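You operate a simulated robot arm through the tools that you are given. There is no shell and no other tool.

Carry out the task below with a simulated robot arm. There is one attempt and no reset: what you move stays moved.

TASK
Soak the burnt pan in warm soapy water.
Fine: one squirt of soap; fill it about half at the tap; stand it by the soap bottle; tap off; wait till the crust looks wet; spill nothing.
Where things are to end (x, y in the base frame): black pan within 25 mm of [480, 360].

The check looks at the end state, three seconds after you hand in, the way a careful person would. Anything else that was tipped, shoved, dropped, spilled or broken makes it a failure.

THE ROBOT
A 7-joint arm with a two-finger parallel gripper, fixed in place. Base frame: the origin is at the foot of the arm, x ahead of it, y to its left, z up; the work surface is at about z = 890. Units: mm, rad, N and s.
Its first joint turns from -2.897 to 2.897 rad. Payload 1.57 kg.
The tool frame sits at the grasp point between the pads (the TCP): z along the fingers, y along the line on which they close. The tips reach 30 mm beyond it. Largest opening 80 mm; finger width 17, thickness 12; the body of the gripper, 40 by 82 mm, starts 80 mm behind the TCP.
Orientation is that of the tool frame in the base frame, as a unit quaternion [w, x, y, z]. With the fingers straight down and closing along the base's y, the tool's x points along the base's -x, its y along +y and its z along -z.

THE INTERFACE
- The arm moves only by the tool drive_tool. Its arguments are lists of equal length, an entry for each row: "angular": the turn, a rotation vector about the base's x, y, z in rad, a list of three; "offset": the shift along the base's x, y, z in mm, a list of three; "claw": the closure in counts, from 0 (fully open) to 255 (shut). In form: {"angular": [[rx, ry, rz], ...], "offset": [[x, y, z], ...], "claw": [claw, ...]}. A call has 1 to 20 rows; each row is the pose to reach, as a shift and turn from the pose commanded when the call began. Each row takes 0.2 s and may step no farther than 50 mm and 0.15 rad from the row before; otherwise, or with a gripper value out of range, the whole call is refused. A pose out of reach is approached as far as the arm can. The call stops where the force on the tool passes 90 N (or 10 N more than at its start, if that is more) or the arm is blocked; 0.2 s more then pass. Each finger travels about 153 mm/s and halts on what it meets, pressing with about 43 N; the grip force reading is that of the motor and also rises with nothing between the fingers. The clock runs only during rows and for 0.2 s after the last one: add rows that repeat a pose to give the fingers time. It gives the time, the measured TCP pose, the force on the tool (base axes), the opening and the grip force at its end, in the units of the frame above (readings bear some noise), with the torque about the TCP (base axes, N m) and any sound that the robot's microphone picked up, and new pictures: "views" is both (left out), scene, wrist or none.
- Cameras (640 x 400 px; columns grow to the right, rows downward): "scene" is fixed at [50.6, -501.2, 1562.8]; the picture's right is [0.97, -0.24, 0.00], its down [-0.10, -0.38, -0.92] and it looks along [0.22, 0.89, -0.39] (base axes); focal length 342 px, centre (320, 200). "wrist" rides on the gripper at [72, -7, -122] in the tool frame; the picture's right is [0.09, 1.00, 0.00], its down [-0.84, 0.08, -0.54] and it looks along [-0.54, 0.05, 0.84] (tool axes); focal length 238 px, centre (320, 200). There is no depth. A picture from a camera that has moved, and an enlarged one, comes with that camera's place and axes in the base frame and with its lens.
- enlarge(camera, box): a new picture of the part [left, top, right, bottom] of that camera's present view, enlarged. No time passes.
- close_job(): hands the job in; it is judged then, once.

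Nothing tells you positions but the pictures and the camera data. Unless the task says otherwise, let go and move clear before handing in.

The tools are called after "Request:" by a JSON object that holds its "api" and its "payload". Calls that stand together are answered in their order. drive_tool: Moves the arm, as the interface text tells. Its arguments: {"type":"object","properties":{"angular":{"type":"array"},"offset":{"type":"array"},"claw":{"type":"array"},"views":{"type":"string","enum":["both","scene","wrist","none"]}},"required":["angular","offset","claw"]} The other tools are called the same way: enlarge (camera, box) takes an enlarged picture of a part of a camera's view; close_job () hands the job in.

At the start:

```text
clock: 0.0
ee_pos: [133.3, 441.4, 1377.0]
tcp_rot: [0.0, 0.0, 1.0, 0.0]
force: [-0.6, -0.2, 0.1]
wrist_torque: [-0.01, 0.0, -0.02]
finger_gap: 80.5
grasp_force: 0.2
```

scene: 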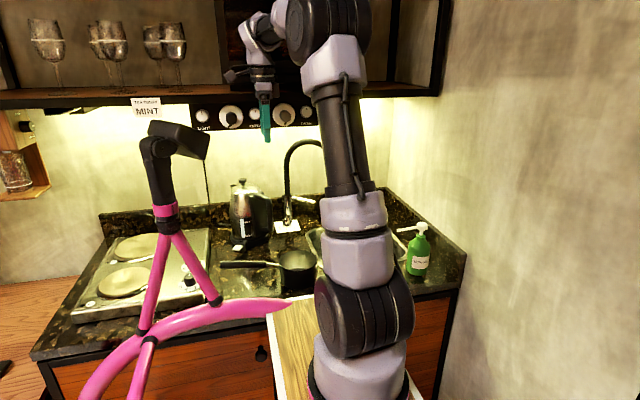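
wrist: 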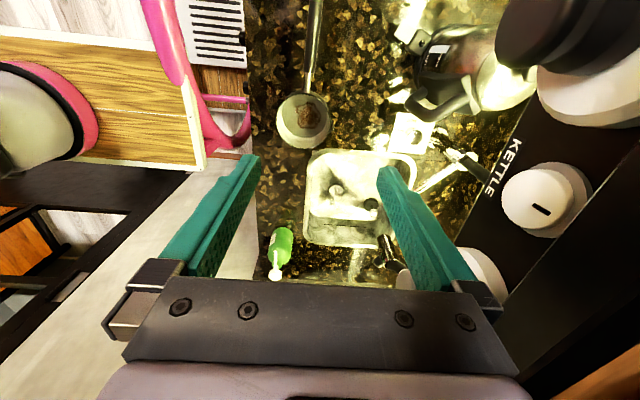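

I see the arm over a kitchen counter with a black pan left of a sink, a green soap bottle on the right, a tap behind the sink, a kettle and a hob. I'll look closer before moving.

Request:
{"api": "enlarge", "payload": {"camera": "scene", "box": [200, 120, 480, 300]}}

Request:
{"api": "enlarge", "payload": {"camera": "wrist", "box": [240, 80, 540, 300]}}

Request:
{"api": "enlarge", "payload": {"camera": "wrist", "box": [240, 0, 440, 130]}}

```text
2.22 times, centred on (340, 210) of scene
camera zoom: at [50.6, -501.2, 1562.8], right [0.97, -0.24, 0.0], down [-0.1, -0.38, -0.92], along [0.22, 0.89, -0.39], focal length 760 px, centre (276, 178)
```

zoom: 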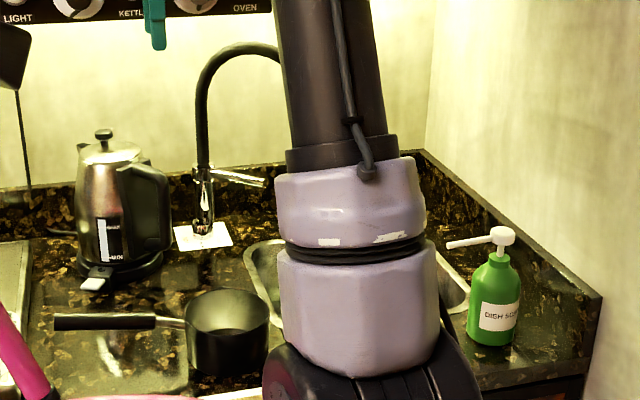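

```text
1.82 times, centred on (390, 190) of wrist
camera zoom: at [60.8, 434.3, 1498.5], right [-0.09, 1.0, 0.0], down [0.84, 0.08, 0.54], along [0.54, 0.05, -0.84], focal length 433 px, centre (193, 218)
```

zoom: 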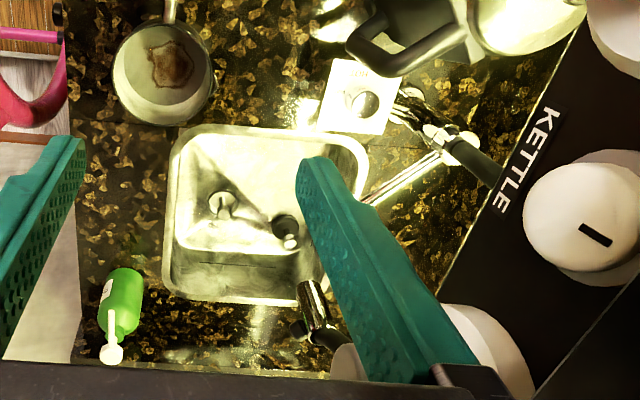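

```text
3.08 times, centred on (340, 65) of wrist
camera zoom: at [60.8, 434.3, 1498.5], right [-0.09, 1.0, 0.0], down [0.84, 0.08, 0.54], along [0.54, 0.05, -0.84], focal length 733 px, centre (258, 615)
```

zoom: 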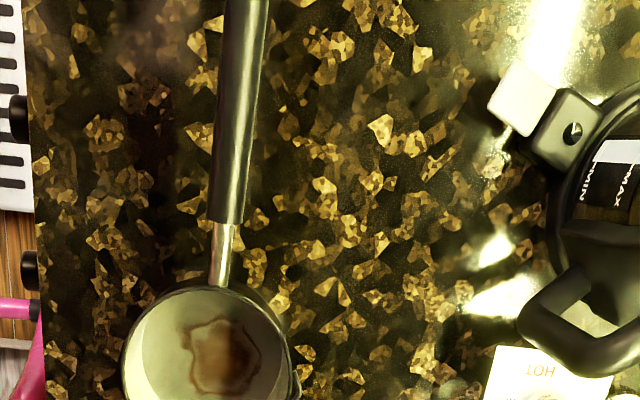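

I see the pan near x=205, y=410 with its handle pointing to -x. The sink is at about x 300–605, y 433–720, and the soap bottle is near (595, 356) with its nozzle pointing to -x. I'll move the arm high and to the right to uncover the tap and get a better view.

Request:
{"api": "drive_tool", "payload": {"angular": [[0, 0, 0], [0, 0, 0], [0, 0, 0], [0, 0, 0], [0, 0, 0]], "offset": [[40, -10, 0], [80, -20, 0], [120, -30, 0], [160, -40, 0], [200, -50, 0]], "claw": [0, 0, 0, 0, 0]}}

```text
clock: 1.2
ee_pos: [333.8, 388.3, 1377.7]
tcp_rot: [-0.001, -0.001, 1.0, -0.001]
force: [-1.9, 0.4, -0.5]
wrist_torque: [0.03, 0.0, 0.0]
finger_gap: 80.2
grasp_force: 0.0
camera wrist: at [261.7, 383.0, 1499.2], right [-0.09, 1.0, 0.0], down [0.84, 0.08, 0.54], along [0.54, 0.05, -0.84], focal length 238 px, centre (320, 200)
```

scene: 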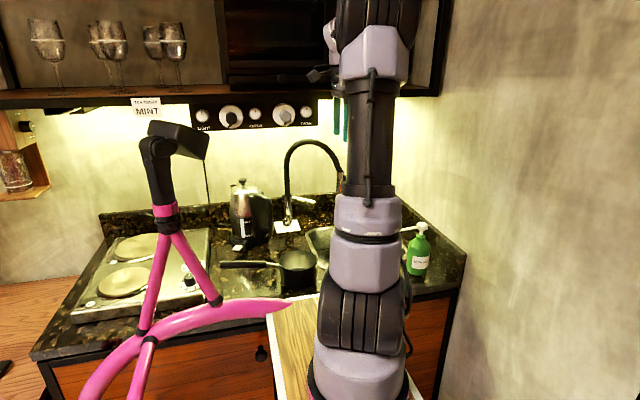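
wrist: 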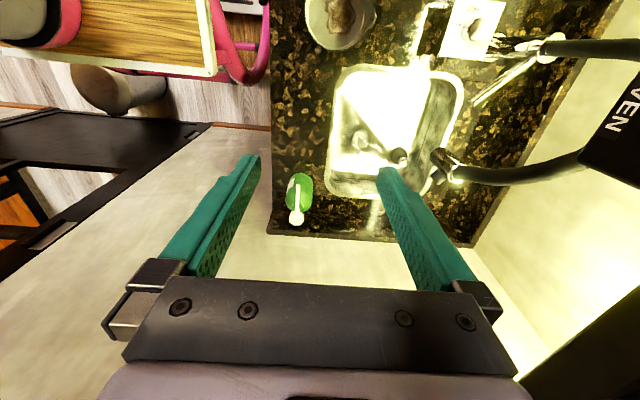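

Request:
{"api": "enlarge", "payload": {"camera": "wrist", "box": [260, 0, 500, 150]}}

Request:
{"api": "enlarge", "payload": {"camera": "wrist", "box": [400, 0, 640, 200]}}

Request:
{"api": "enlarge", "payload": {"camera": "wrist", "box": [270, 60, 490, 240]}}

Request:
{"api": "enlarge", "payload": {"camera": "scene", "box": [220, 130, 360, 300]}}

Request:
{"api": "enlarge", "payload": {"camera": "scene", "box": [260, 180, 310, 240]}}

```text
2.67 times, centred on (380, 75) of wrist
camera zoom: at [261.7, 383.0, 1499.2], right [-0.09, 1.0, 0.0], down [0.84, 0.08, 0.54], along [0.54, 0.05, -0.84], focal length 636 px, centre (160, 533)
```

zoom: 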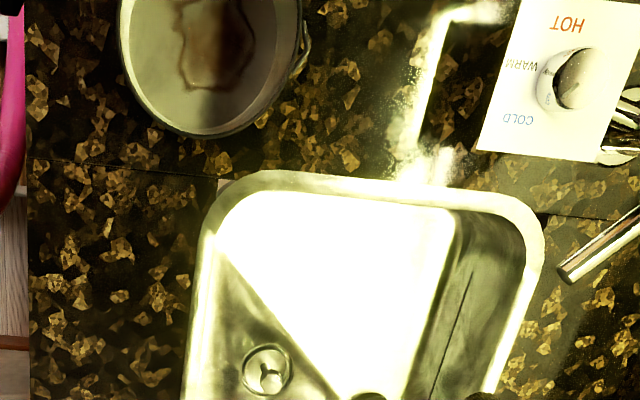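

```text
2.00 times, centred on (520, 100) of wrist
camera zoom: at [261.7, 383.0, 1499.2], right [-0.09, 1.0, 0.0], down [0.84, 0.08, 0.54], along [0.54, 0.05, -0.84], focal length 477 px, centre (-80, 400)
```

zoom: 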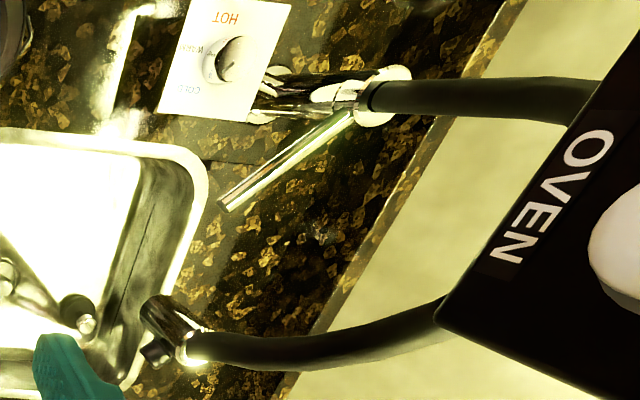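

```text
2.22 times, centred on (380, 150) of wrist
camera zoom: at [261.7, 383.0, 1499.2], right [-0.09, 1.0, 0.0], down [0.84, 0.08, 0.54], along [0.54, 0.05, -0.84], focal length 530 px, centre (187, 311)
```

zoom: 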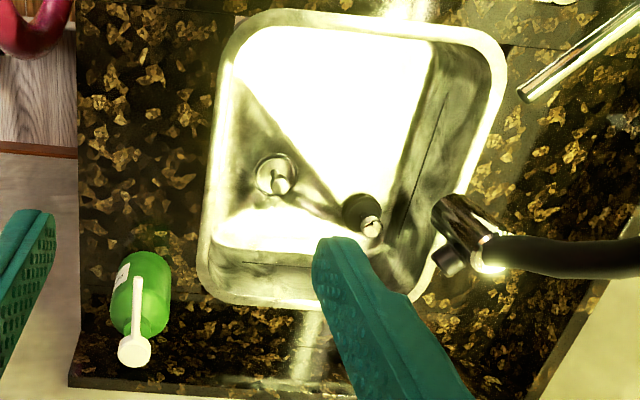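

```text
2.35 times, centred on (290, 215) of scene
camera zoom: at [50.6, -501.2, 1562.8], right [0.97, -0.24, 0.0], down [-0.1, -0.38, -0.92], along [0.22, 0.89, -0.39], focal length 805 px, centre (391, 165)
```

zoom: 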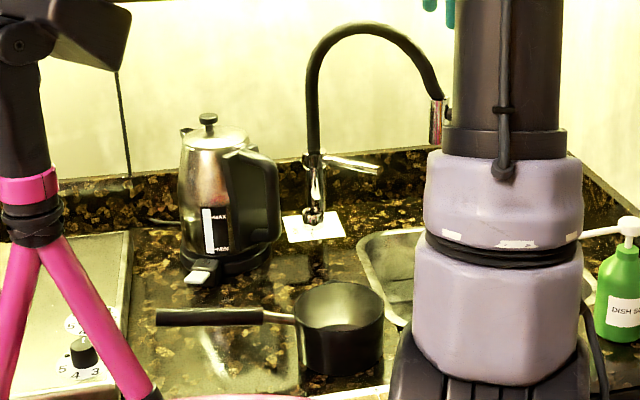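

```text
6.67 times, centred on (285, 210) of scene
camera zoom: at [50.6, -501.2, 1562.8], right [0.97, -0.24, 0.0], down [-0.1, -0.38, -0.92], along [0.22, 0.89, -0.39], focal length 2281 px, centre (553, 133)
```

zoom: 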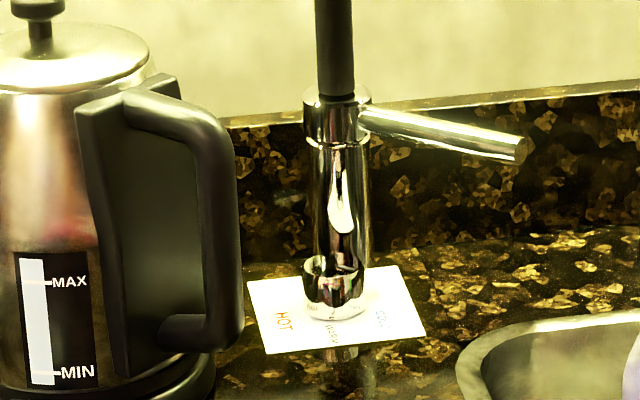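

I see the tap's post near (229, 785), with a chrome lever pointing at the COLD side of a HOT/WARM/COLD card. The gooseneck spout hangs over the sink near (400, 610). I'll lower and tilt the camera toward the tap to read it better.

Request:
{"api": "drive_tool", "payload": {"angular": [[0.1, 0, 0], [0.2, 0, 0], [0.3, 0, 0], [0.4, 0, 0], [0.5, 0, 0], [0.6, 0, 0]], "offset": [[-20, 10, -20], [-40, 20, -40], [-60, 30, -60], [-80, 40, -80], [-90, 50, -100], [-90, 60, -120]], "claw": [0, 0, 0, 0, 0, 0]}}

```text
clock: 2.6
ee_pos: [241.4, 449.2, 1256.3]
tcp_rot: [0.0, 0.001, 0.955, 0.296]
force: [-0.1, -1.0, -0.5]
wrist_torque: [0.01, -0.02, 0.03]
finger_gap: 79.8
grasp_force: 0.0
camera wrist: at [169.9, 374.9, 1353.1], right [-0.09, 0.82, 0.56], down [0.84, -0.24, 0.49], along [0.54, 0.52, -0.67], focal length 238 px, centre (320, 200)
```

scene: 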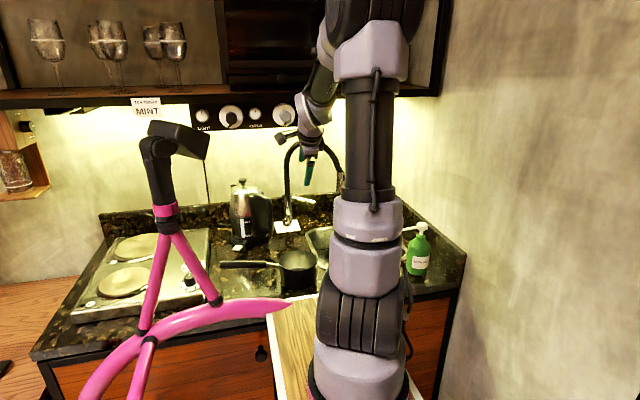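
wrist: 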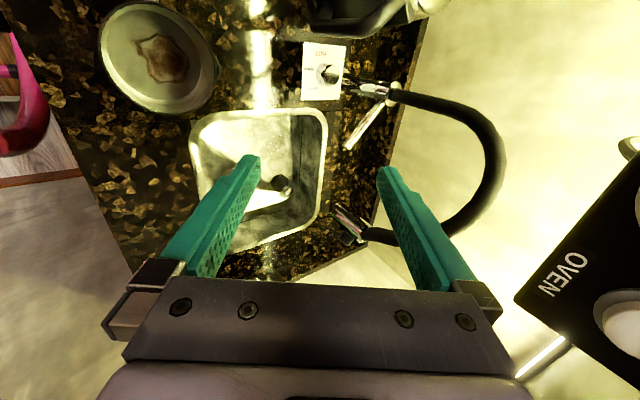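

I see the tap clearly now: post on the card, lever pointing right-front, gooseneck with a chrome head over the sink. I'll zoom in for details.

Request:
{"api": "enlarge", "payload": {"camera": "wrist", "box": [290, 30, 410, 160]}}

Request:
{"api": "enlarge", "payload": {"camera": "wrist", "box": [180, 90, 400, 290]}}

Request:
{"api": "enlarge", "payload": {"camera": "scene", "box": [260, 120, 360, 250]}}

Request:
{"api": "enlarge", "payload": {"camera": "wrist", "box": [80, 0, 240, 120]}}

```text
3.08 times, centred on (350, 95) of wrist
camera zoom: at [169.9, 374.9, 1353.1], right [-0.09, 0.82, 0.56], down [0.84, -0.24, 0.49], along [0.54, 0.52, -0.67], focal length 733 px, centre (228, 523)
```

zoom: 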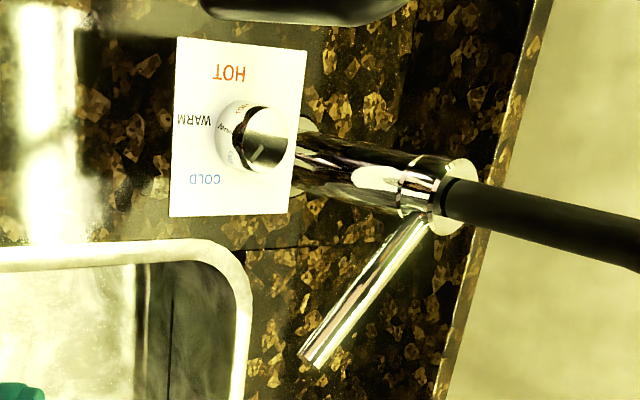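

```text
2.00 times, centred on (290, 190) of wrist
camera zoom: at [169.9, 374.9, 1353.1], right [-0.09, 0.82, 0.56], down [0.84, -0.24, 0.49], along [0.54, 0.52, -0.67], focal length 477 px, centre (380, 220)
```

zoom: 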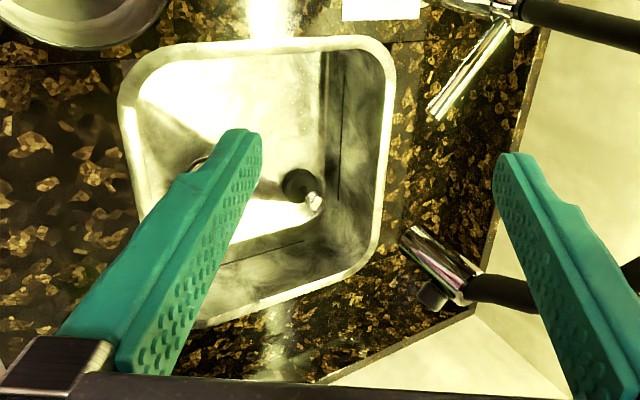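

```text
3.08 times, centred on (310, 185) of scene
camera zoom: at [50.6, -501.2, 1562.8], right [0.97, -0.24, 0.0], down [-0.1, -0.38, -0.92], along [0.22, 0.89, -0.39], focal length 1053 px, centre (351, 246)
```

zoom: 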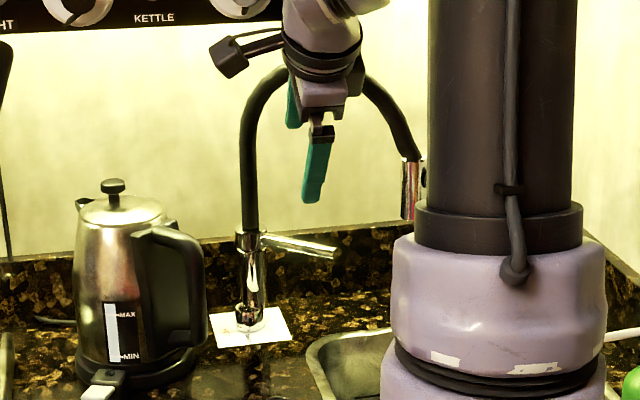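

```text
3.33 times, centred on (160, 60) of wrist
camera zoom: at [169.9, 374.9, 1353.1], right [-0.09, 0.82, 0.56], down [0.84, -0.24, 0.49], along [0.54, 0.52, -0.67], focal length 794 px, centre (853, 667)
```

zoom: 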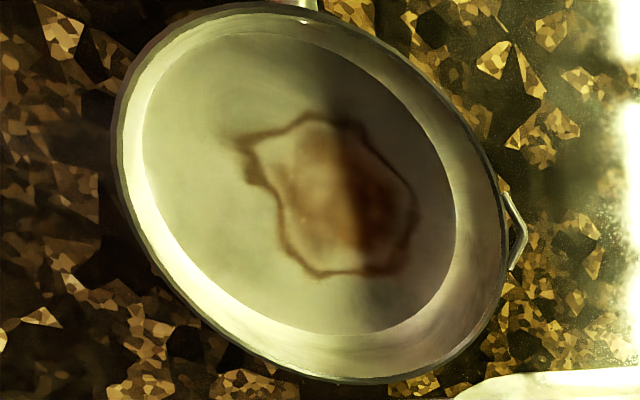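

I see something round and reflective at the post base beside the card; it may be a knob. I'll zoom in more.

Request:
{"api": "enlarge", "payload": {"camera": "wrist", "box": [310, 40, 380, 90]}}

Request:
{"api": "enlarge", "payload": {"camera": "scene", "box": [270, 190, 320, 240]}}

```text
8.00 times, centred on (345, 65) of wrist
camera zoom: at [169.9, 374.9, 1353.1], right [-0.09, 0.82, 0.56], down [0.84, -0.24, 0.49], along [0.54, 0.52, -0.67], focal length 1907 px, centre (120, 1280)
```

zoom: 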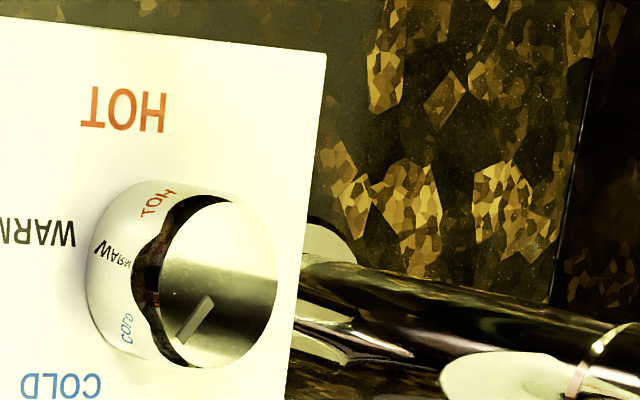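

```text
8.00 times, centred on (295, 215) of scene
camera zoom: at [50.6, -501.2, 1562.8], right [0.97, -0.24, 0.0], down [-0.1, -0.38, -0.92], along [0.22, 0.89, -0.39], focal length 2737 px, centre (520, 80)
```

zoom: 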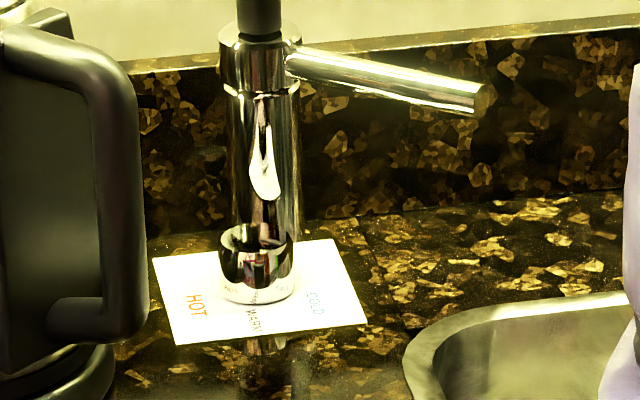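

I now see a separate chrome temperature knob in front of the tap post, near (216, 713), with its pointer on COLD. I take the lever on the post to be the flow control. I'll roll the gripper 90° so that the camera rides above the fingers, then approach the knob.

Request:
{"api": "drive_tool", "payload": {"angular": [[0, 0.0807, -0.1178], [0, 0.1614, -0.2356], [0, 0.242, -0.3534], [0, 0.3227, -0.4712], [0, 0.4034, -0.589], [0, 0.4841, -0.7069], [0, 0.5648, -0.8247], [0, 0.6455, -0.9425], [0, 0.7261, -1.0603], [0, 0.8068, -1.1781], [0, 0.8875, -1.2959]], "offset": [[0, 0, -10], [0, 0, -20], [0, 0, -30], [0, 0, -40], [0, 0, -50], [0, 0, -60], [0, 0, -70], [0, 0, -80], [0, 0, -90], [0, 0, -95], [0, 0, -100]], "claw": [0, 0, 0, 0, 0, 0, 0, 0, 0, 0, 0]}}

```text
clock: 5.0
ee_pos: [243.4, 451.2, 1157.4]
tcp_rot: [-0.209, 0.676, 0.675, 0.209]
force: [0.3, 0.2, 1.2]
wrist_torque: [0.03, -0.01, 0.05]
finger_gap: 80.2
grasp_force: 0.1
camera wrist: at [236.7, 441.3, 1297.4], right [1.0, 0.07, 0.05], down [0.08, -1.0, -0.03], along [0.05, 0.03, -1.0], focal length 238 px, centre (320, 200)
```

scene: 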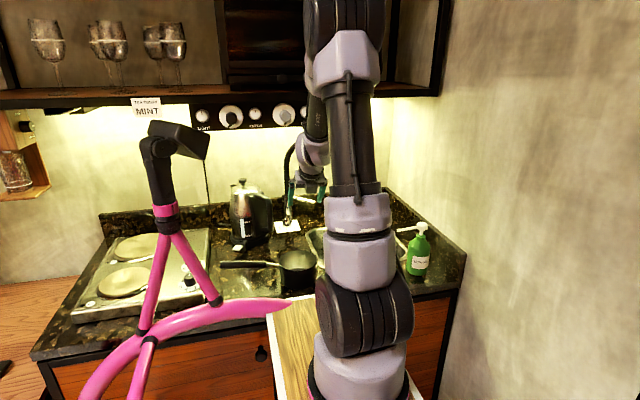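
wrist: 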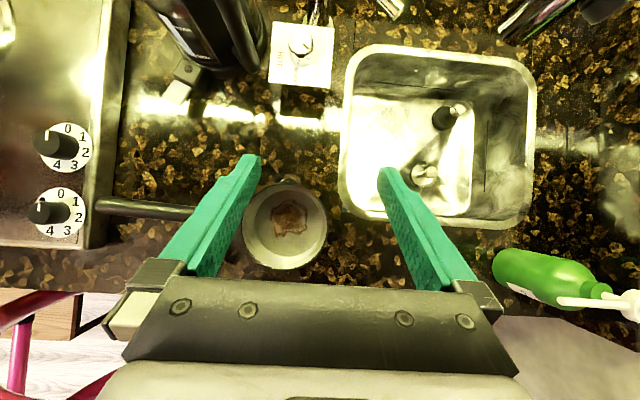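

I now have a near top-down view. I'll zoom in on the knob, the lever and the spout for precise positions.

Request:
{"api": "enlarge", "payload": {"camera": "wrist", "box": [230, 0, 350, 100]}}

Request:
{"api": "enlarge", "payload": {"camera": "wrist", "box": [340, 0, 640, 240]}}

Request:
{"api": "enlarge", "payload": {"camera": "wrist", "box": [220, 160, 350, 280]}}

Request:
{"api": "enlarge", "payload": {"camera": "scene", "box": [260, 150, 340, 240]}}

```text
4.00 times, centred on (290, 50) of wrist
camera zoom: at [236.7, 441.3, 1297.4], right [1.0, 0.07, 0.05], down [0.08, -1.0, -0.03], along [0.05, 0.03, -1.0], focal length 953 px, centre (440, 800)
```

zoom: 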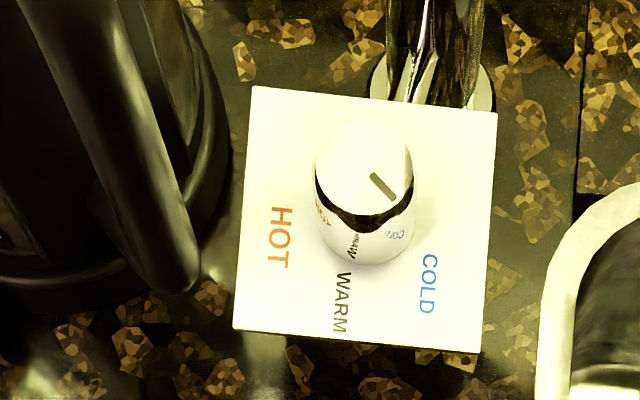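

```text
1.67 times, centred on (490, 120) of wrist
camera zoom: at [236.7, 441.3, 1297.4], right [1.0, 0.07, 0.05], down [0.08, -1.0, -0.03], along [0.05, 0.03, -1.0], focal length 397 px, centre (37, 333)
```

zoom: 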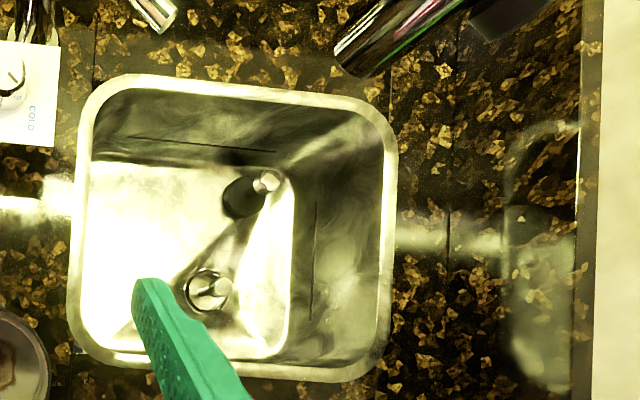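

```text
3.33 times, centred on (285, 220) of wrist
camera zoom: at [236.7, 441.3, 1297.4], right [1.0, 0.07, 0.05], down [0.08, -1.0, -0.03], along [0.05, 0.03, -1.0], focal length 794 px, centre (437, 133)
```

zoom: 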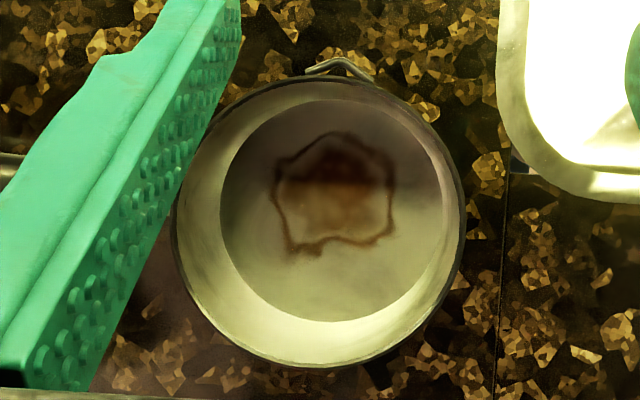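

```text
4.44 times, centred on (300, 195) of scene
camera zoom: at [50.6, -501.2, 1562.8], right [0.97, -0.24, 0.0], down [-0.1, -0.38, -0.92], along [0.22, 0.89, -0.39], focal length 1521 px, centre (409, 222)
```

zoom: 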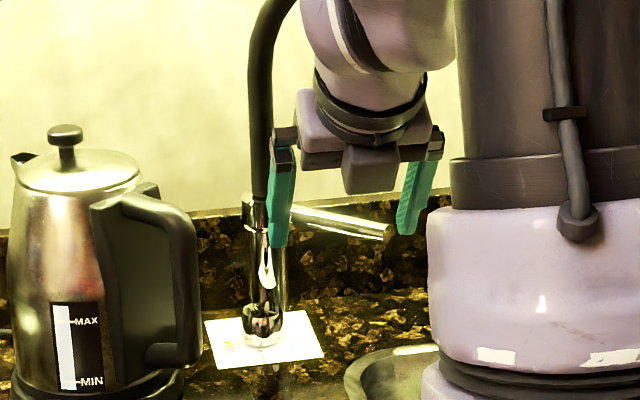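

I have the knob at about (205, 702) with its top near z=925, the lever tip at (313, 657, 1050) and the spout mouth at (393, 594, 1111). Next I'll hover by the knob, tilted to stay clear of the lever, the kettle handle and the cabinet.

Request:
{"api": "drive_tool", "payload": {"angular": [[-0.0244, -0.0066, 0.0871], [-0.0489, -0.0131, 0.1742], [-0.0733, -0.0197, 0.2613], [-0.0977, -0.0262, 0.3484], [-0.1222, -0.0328, 0.4355], [-0.1466, -0.0393, 0.5226]], "offset": [[-2, 35, -22], [-5, 70, -46], [-8, 105, -70], [-10, 140, -95], [-13, 176, -120], [-15, 205, -140]], "claw": [60, 60, 60, 60, 60, 60]}}

```text
clock: 6.4
ee_pos: [228.9, 656.2, 1017.7]
tcp_rot: [-0.193, 0.486, 0.845, 0.111]
force: [1.0, -0.6, -0.3]
wrist_torque: [-0.01, -0.02, 0.0]
finger_gap: 61.1
grasp_force: 0.0
camera wrist: at [216.7, 662.5, 1157.7], right [0.82, 0.57, 0.04], down [0.56, -0.82, 0.12], along [0.1, -0.08, -0.99], focal length 238 px, centre (320, 200)
```

scene: 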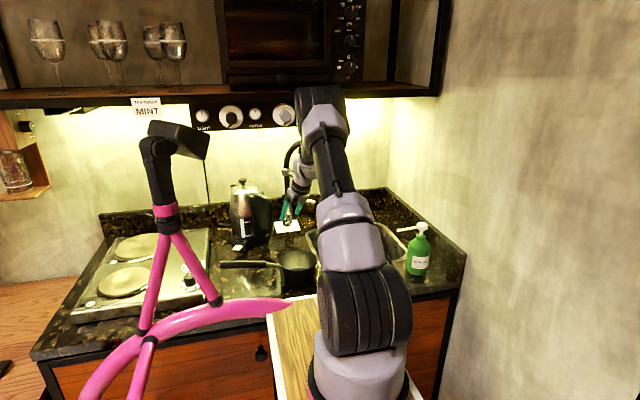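
wrist: 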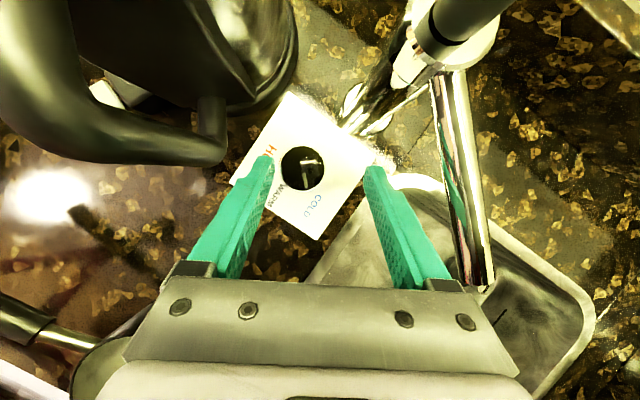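

The new view shows the card and knob standing higher than I assumed, on a plate at about z=955, so the knob is at about (210, 661) with its top near z=984. The fingertips are just above it. I'll read the dial before gripping.

Request:
{"api": "enlarge", "payload": {"camera": "wrist", "box": [220, 80, 400, 250]}}

Request:
{"api": "enlarge", "payload": {"camera": "scene", "box": [260, 150, 340, 250]}}

```text
2.35 times, centred on (310, 165) of wrist
camera zoom: at [216.7, 662.5, 1157.7], right [0.82, 0.57, 0.04], down [0.56, -0.82, 0.12], along [0.1, -0.08, -0.99], focal length 561 px, centre (344, 282)
```

zoom: 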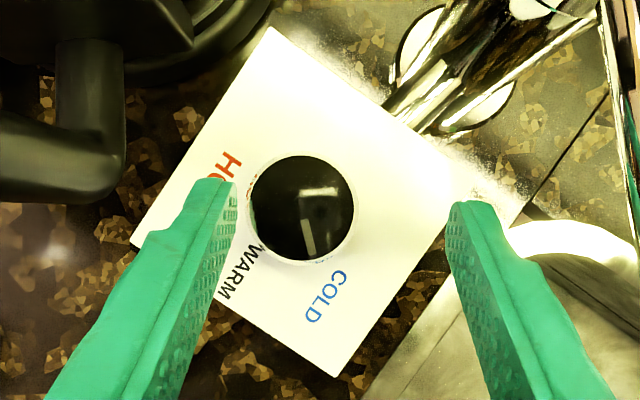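

```text
4.00 times, centred on (300, 200) of scene
camera zoom: at [50.6, -501.2, 1562.8], right [0.97, -0.24, 0.0], down [-0.1, -0.38, -0.92], along [0.22, 0.89, -0.39], focal length 1369 px, centre (400, 200)
```

zoom: 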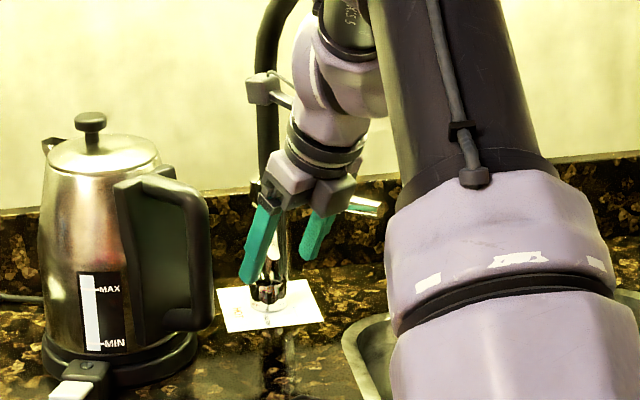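

The pointer sits at COLD, and WARM is about 57° clockwise from it. I'll swing the gripper to the right, come down around the knob and check alignment.

Request:
{"api": "drive_tool", "payload": {"angular": [[0, 0, 0.13], [0, 0, 0.2618], [0, 0, 0.2618], [0, 0, 0.2618]], "offset": [[0, -6, 6], [-1.4, -12, 8], [-7.5, -6, -10], [-13.7, 0.3, -28]], "claw": [60, 60, 60, 60]}}

```text
clock: 7.4
ee_pos: [215.5, 654.8, 991.0]
tcp_rot: [-0.206, 0.373, 0.901, 0.085]
force: [-0.2, 0.8, 0.2]
wrist_torque: [0.01, -0.01, 0.05]
finger_gap: 61.2
grasp_force: 0.1
camera wrist: at [202.3, 659.0, 1130.1], right [0.65, 0.76, 0.04], down [0.75, -0.65, 0.12], along [0.12, -0.05, -0.99], focal length 238 px, centre (320, 200)
```

scene: 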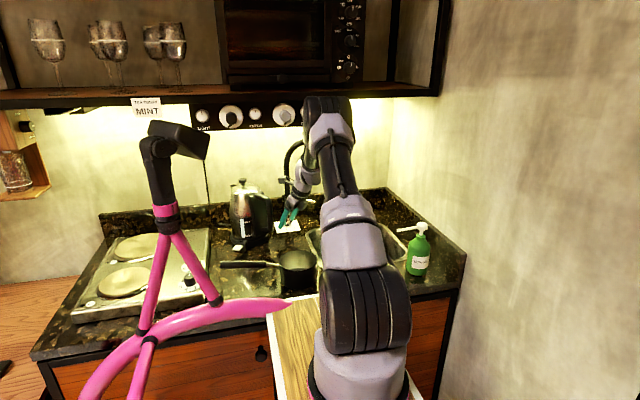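
wrist: 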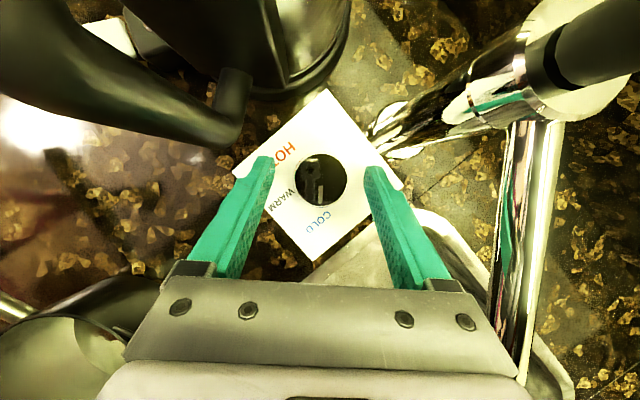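

The fingers straddle the knob and it is well centred. I'll grip it and check the opening.

Request:
{"api": "drive_tool", "payload": {"angular": [[0, 0, 0], [0, 0, 0], [0, 0, 0]], "offset": [[0, 0, 0], [0, 0, 0], [0, 0, 0]], "claw": [120, 180, 180]}}

```text
clock: 8.2
ee_pos: [215.7, 655.8, 989.2]
tcp_rot: [-0.207, 0.372, 0.901, 0.085]
force: [2.5, 4.5, 0.2]
wrist_torque: [-0.12, 0.36, -0.05]
finger_gap: 35.5
grasp_force: 42.8
camera wrist: at [202.6, 659.4, 1129.9], right [0.65, 0.76, 0.04], down [0.75, -0.65, 0.12], along [0.12, -0.05, -0.99], focal length 238 px, centre (320, 200)
```

scene: 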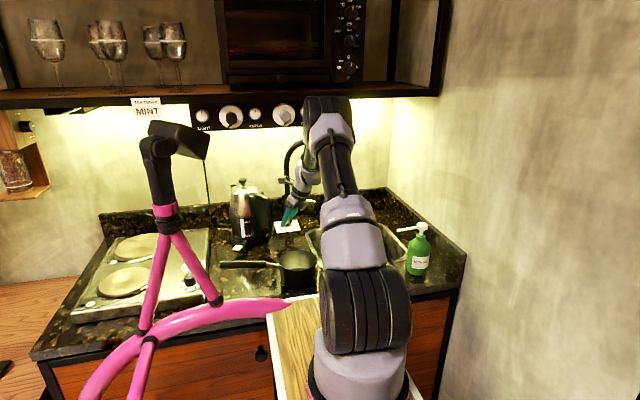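
wrist: 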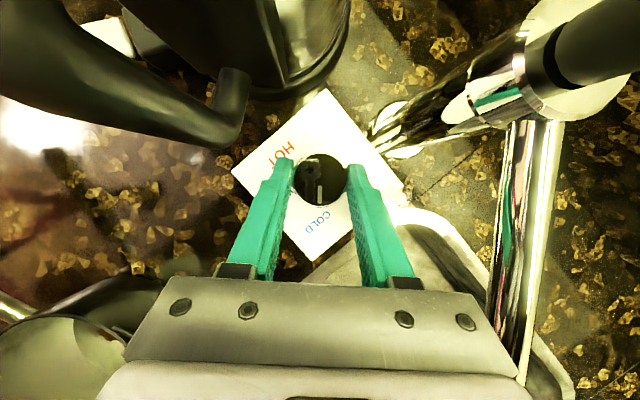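

The knob is held with a 35.5 mm gap. I'll turn it clockwise about its centre by 30° and watch the pointer.

Request:
{"api": "drive_tool", "payload": {"angular": [[0, 0, -0.1], [0, 0, -0.2], [0, 0, -0.3], [0, 0, -0.4], [0, 0, -0.5], [0, 0, -0.5236]], "offset": [[-0.5, -0.4, 0], [-1.1, -0.7, 0], [-1.7, -1.0, 0], [-2.3, -1.2, 0], [-2.9, -1.3, 0], [-3, -1.3, 0]], "claw": [180, 180, 180, 180, 180, 180]}}

Request:
{"api": "enlarge", "payload": {"camera": "wrist", "box": [220, 80, 400, 250]}}

```text
clock: 9.6
ee_pos: [212.1, 654.0, 989.0]
tcp_rot: [-0.178, 0.594, 0.773, 0.136]
force: [9.7, -4.5, 3.3]
wrist_torque: [0.37, 0.39, -0.04]
finger_gap: 35.6
grasp_force: 42.5
camera wrist: at [203.2, 663.9, 1129.8], right [0.94, 0.34, 0.04], down [0.33, -0.94, 0.12], along [0.08, -0.1, -0.99], focal length 238 px, centre (320, 200)
```

scene: 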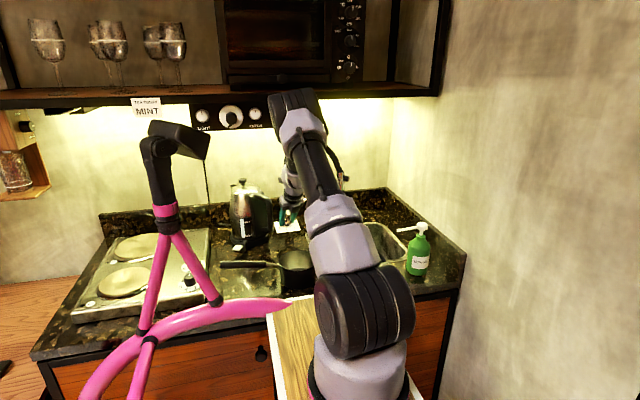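
wrist: 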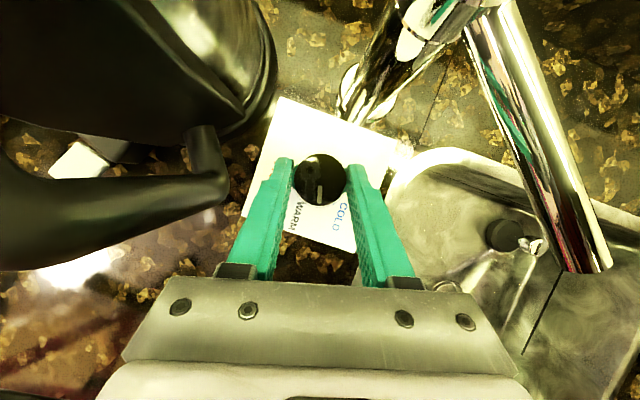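

```text
2.35 times, centred on (310, 165) of wrist
camera zoom: at [203.2, 663.9, 1129.8], right [0.94, 0.34, 0.04], down [0.33, -0.94, 0.12], along [0.08, -0.1, -0.99], focal length 561 px, centre (344, 282)
```

zoom: 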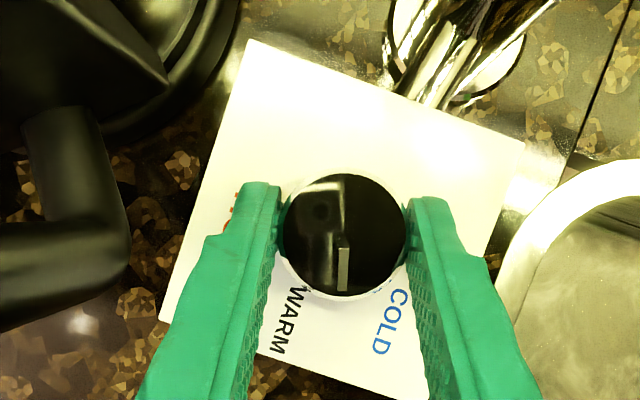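

The pointer followed the grip to about -72°, and WARM is near -102°. I'll regrip and turn another 30°.

Request:
{"api": "drive_tool", "payload": {"angular": [[0, 0, 0], [0, 0, 0], [0, 0, 0.12], [0, 0, 0.24], [0, 0, 0.36], [0, 0, 0.48], [0, 0, 0.5236], [0, 0, 0.5236], [0, 0, 0.5236], [0, 0, 0.5236]], "offset": [[0, 0, 0], [0, 0, 0], [0.7, 0.2, 0], [1.4, 0.4, 0], [2.0, 0.7, 0], [2.7, 1.1, 0], [3, 1.3, 0], [3, 1.3, 0], [3, 1.3, 0], [3, 1.3, 0]], "claw": [110, 110, 110, 110, 110, 110, 110, 180, 180, 180], "views": "wrist"}}

```text
clock: 11.8
ee_pos: [214.3, 656.6, 987.8]
tcp_rot: [-0.206, 0.374, 0.9, 0.086]
force: [2.4, 4.7, 0.9]
wrist_torque: [-0.12, -0.22, -0.04]
finger_gap: 34.9
grasp_force: 41.9
camera wrist: at [201.8, 660.0, 1129.7], right [0.65, 0.76, 0.04], down [0.75, -0.65, 0.12], along [0.12, -0.05, -0.99], focal length 238 px, centre (320, 200)
```

wrist: 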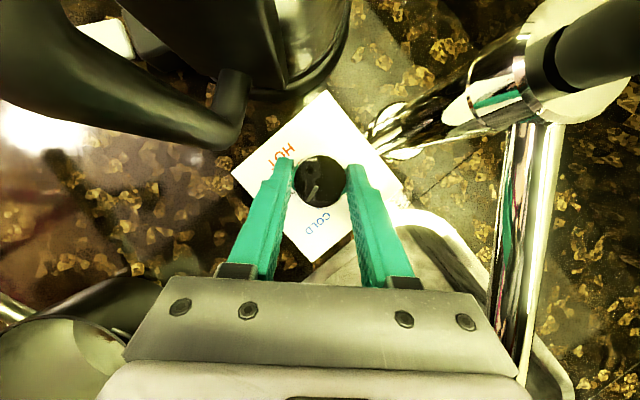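

Request:
{"api": "drive_tool", "payload": {"angular": [[0, 0, -0.1], [0, 0, -0.2], [0, 0, -0.3], [0, 0, -0.4], [0, 0, -0.5], [0, 0, -0.5236]], "offset": [[-0.5, -0.4, 0], [-1.1, -0.7, 0], [-1.7, -1.0, 0], [-2.3, -1.2, 0], [-2.9, -1.3, 0], [-3, -1.3, 0]], "claw": [180, 180, 180, 180, 180, 180], "views": "wrist"}}

Request:
{"api": "enlarge", "payload": {"camera": "wrist", "box": [220, 80, 400, 250]}}

```text
clock: 13.2
ee_pos: [212.7, 654.6, 989.0]
tcp_rot: [-0.177, 0.594, 0.773, 0.138]
force: [9.4, 7.6, 10.2]
wrist_torque: [-0.8, -0.4, -0.05]
finger_gap: 35.1
grasp_force: 42.5
camera wrist: at [203.0, 664.5, 1129.7], right [0.94, 0.34, 0.04], down [0.33, -0.94, 0.12], along [0.08, -0.1, -0.99], focal length 238 px, centre (320, 200)
```

wrist: 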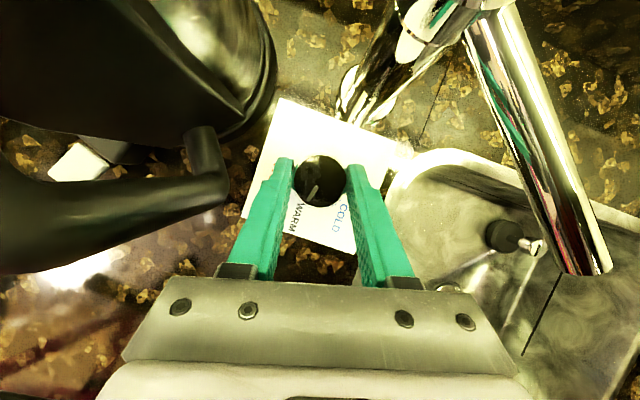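

```text
2.35 times, centred on (310, 165) of wrist
camera zoom: at [203.0, 664.5, 1129.7], right [0.94, 0.34, 0.04], down [0.33, -0.94, 0.12], along [0.08, -0.1, -0.99], focal length 561 px, centre (344, 282)
```

zoom: 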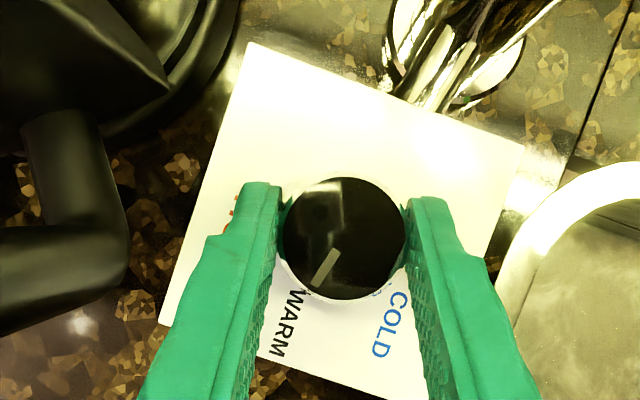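

The pointer now sits on WARM. I'll release the knob and back straight out along the fingers.

Request:
{"api": "drive_tool", "payload": {"angular": [[0, 0, 0], [0, 0, 0], [0, 0, 0], [0, 0, 0], [0, 0, 0], [0, 0, 0], [0, 0, 0]], "offset": [[0, 0, 0], [0, 0, 0], [3, -8, 18], [7, -20, 45], [13, -41, 90], [15, -80, 110], [15, -120, 125]], "claw": [110, 110, 110, 110, 60, 0, 0]}}

Request:
{"api": "enlarge", "payload": {"camera": "wrist", "box": [220, 0, 420, 130]}}

```text
clock: 14.8
ee_pos: [225.3, 534.4, 1113.7]
tcp_rot: [-0.177, 0.593, 0.774, 0.135]
force: [0.4, 0.9, -0.1]
wrist_torque: [0.0, 0.0, 0.0]
finger_gap: 79.9
grasp_force: 0.1
camera wrist: at [215.4, 544.2, 1255.2], right [0.94, 0.34, 0.04], down [0.33, -0.94, 0.12], along [0.08, -0.1, -0.99], focal length 238 px, centre (320, 200)
```

scene: 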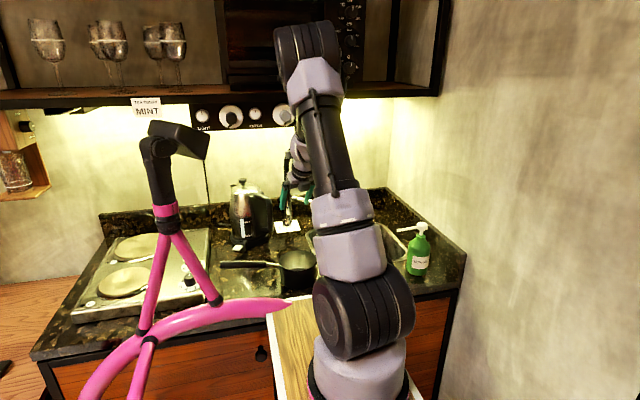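
wrist: 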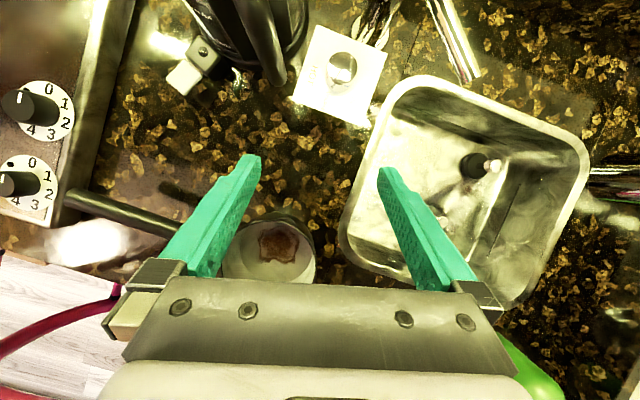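

```text
3.08 times, centred on (320, 65) of wrist
camera zoom: at [215.4, 544.2, 1255.2], right [0.94, 0.34, 0.04], down [0.33, -0.94, 0.12], along [0.08, -0.1, -0.99], focal length 733 px, centre (320, 615)
```

zoom: 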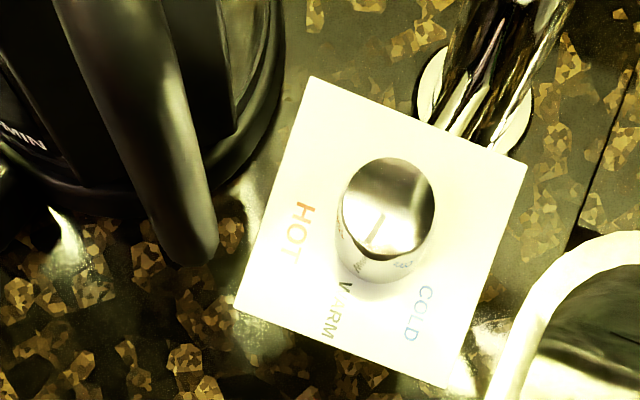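

The knob points at WARM and is free. Next I'll reorient the gripper over the far-left rim of the pan, about (181, 465), clear of the pour lip, to pick it up by the wall.

Request:
{"api": "drive_tool", "payload": {"angular": [[-0.0092, -0.0198, 0.1335], [-0.0185, -0.0397, 0.2669], [-0.0277, -0.0595, 0.4004], [-0.0369, -0.0794, 0.5338], [-0.0462, -0.0992, 0.6673], [-0.0554, -0.1191, 0.8008], [-0.0646, -0.1389, 0.9342], [-0.0738, -0.1588, 1.0677], [-0.0831, -0.1786, 1.2012], [-0.0923, -0.1985, 1.3346], [-0.1015, -0.2183, 1.4681], [-0.1108, -0.2382, 1.6015], [-0.12, -0.258, 1.735]], "offset": [[-2, -10, 0], [-5, -20, 0], [-7, -30, 0], [-10, -40, -10], [-12, -50, -20], [-14, -60, -30], [-17, -64, -40], [-19, -64, -50], [-22, -64, -60], [-24, -64, -70], [-26, -64, -80], [-29, -64, -83], [-31, -64, -83]], "claw": [0, 0, 0, 0, 0, 0, 0, 0, 0, 0, 0, 0, 0]}}

Request:
{"api": "enlarge", "payload": {"camera": "wrist", "box": [120, 0, 440, 200]}}

```text
clock: 17.6
ee_pos: [194.9, 471.1, 1031.6]
tcp_rot: [-0.098, -0.216, 0.971, -0.022]
force: [0.0, -0.1, -0.6]
wrist_torque: [0.01, 0.02, -0.01]
finger_gap: 80.1
grasp_force: 0.1
camera wrist: at [155.8, 445.3, 1164.3], right [-0.5, 0.86, 0.02], down [0.81, 0.46, 0.36], along [0.31, 0.2, -0.93], focal length 238 px, centre (320, 200)
```

scene: 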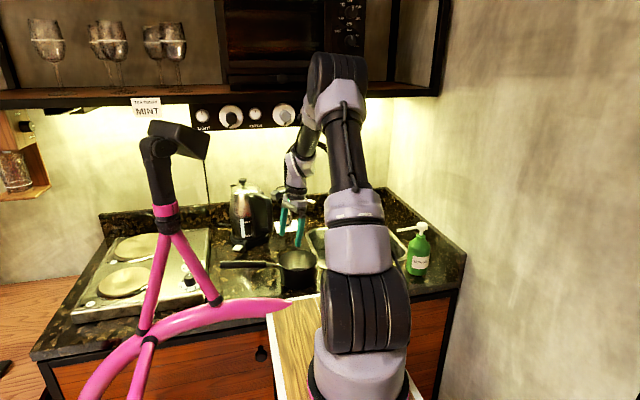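
wrist: 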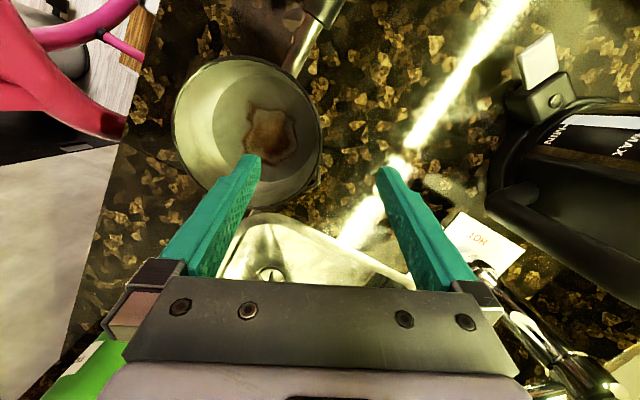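

```text
2.00 times, centred on (280, 100) of wrist
camera zoom: at [155.8, 445.3, 1164.3], right [-0.5, 0.86, 0.02], down [0.81, 0.46, 0.36], along [0.31, 0.2, -0.93], focal length 477 px, centre (400, 400)
```

zoom: 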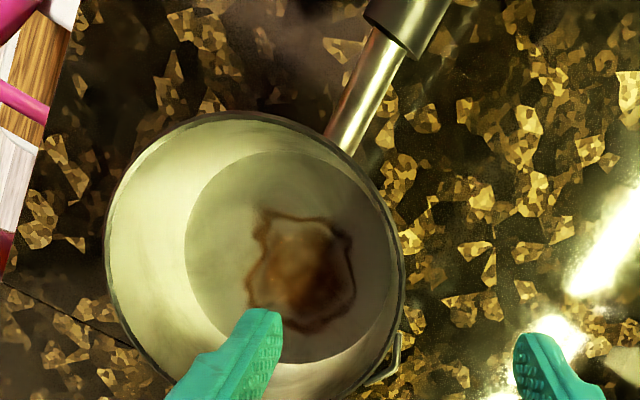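

The gripper is above the far rim with one finger over the inside and one outside. I'll lean slightly to match the wall taper, then lower over the wall in two stages.

Request:
{"api": "drive_tool", "payload": {"angular": [[-0.027, -0.0125, 0], [-0.054, -0.025, 0], [-0.054, -0.025, 0], [-0.054, -0.025, 0]], "offset": [[-2, -1, -12], [-4, -2, -24], [-7.3, -3.4, -40], [-11, -5, -60]], "claw": [0, 0, 0, 0]}}

Request:
{"api": "enlarge", "payload": {"camera": "wrist", "box": [120, 0, 440, 200]}}

Request:
{"api": "enlarge", "payload": {"camera": "scene", "box": [230, 180, 350, 300]}}

```text
clock: 18.6
ee_pos: [183.0, 467.3, 971.2]
tcp_rot: [-0.091, -0.212, 0.972, -0.05]
force: [-0.2, 0.6, 0.5]
wrist_torque: [0.01, -0.02, -0.02]
finger_gap: 80.1
grasp_force: 0.0
camera wrist: at [141.1, 449.1, 1104.6], right [-0.5, 0.86, -0.04], down [0.8, 0.48, 0.36], along [0.33, 0.15, -0.93], focal length 238 px, centre (320, 200)
```

scene: 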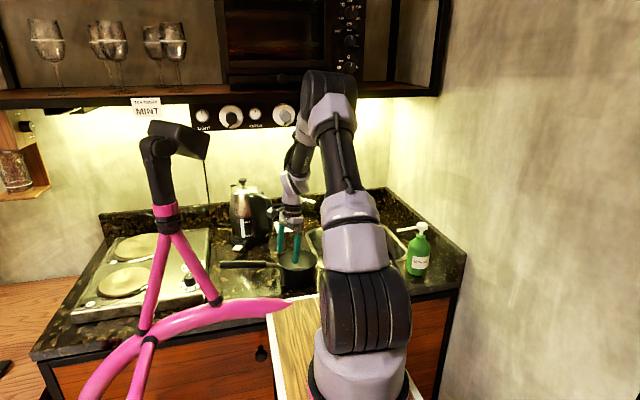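
wrist: 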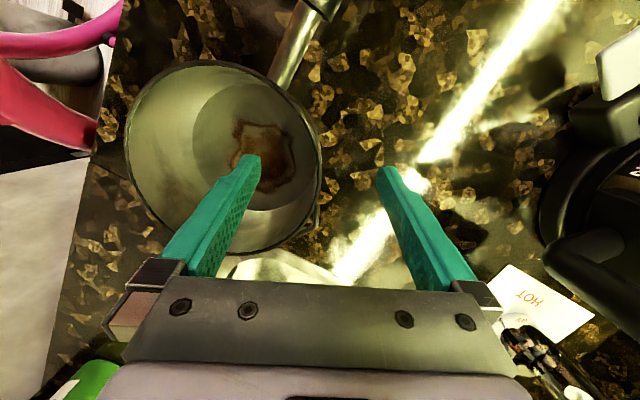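

```text
2.00 times, centred on (280, 100) of wrist
camera zoom: at [141.1, 449.1, 1104.6], right [-0.5, 0.86, -0.04], down [0.8, 0.48, 0.36], along [0.33, 0.15, -0.93], focal length 477 px, centre (400, 400)
```

zoom: 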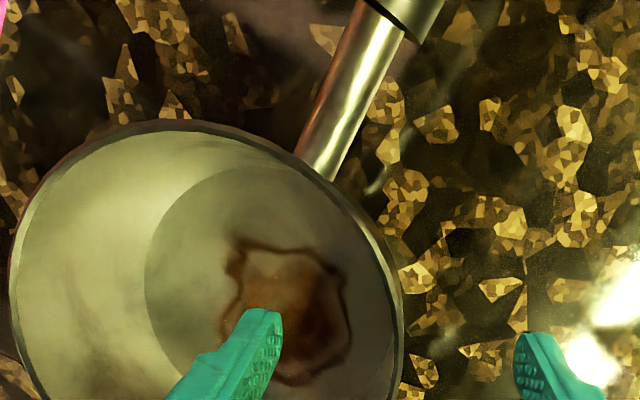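

```text
3.33 times, centred on (290, 240) of scene
camera zoom: at [50.6, -501.2, 1562.8], right [0.97, -0.24, 0.0], down [-0.1, -0.38, -0.92], along [0.22, 0.89, -0.39], focal length 1140 px, centre (420, 67)
```

zoom: 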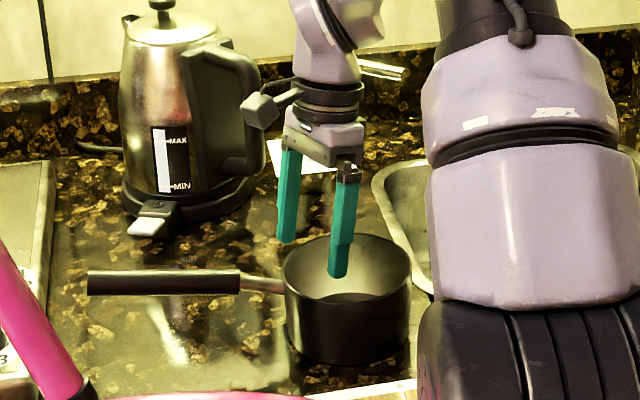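

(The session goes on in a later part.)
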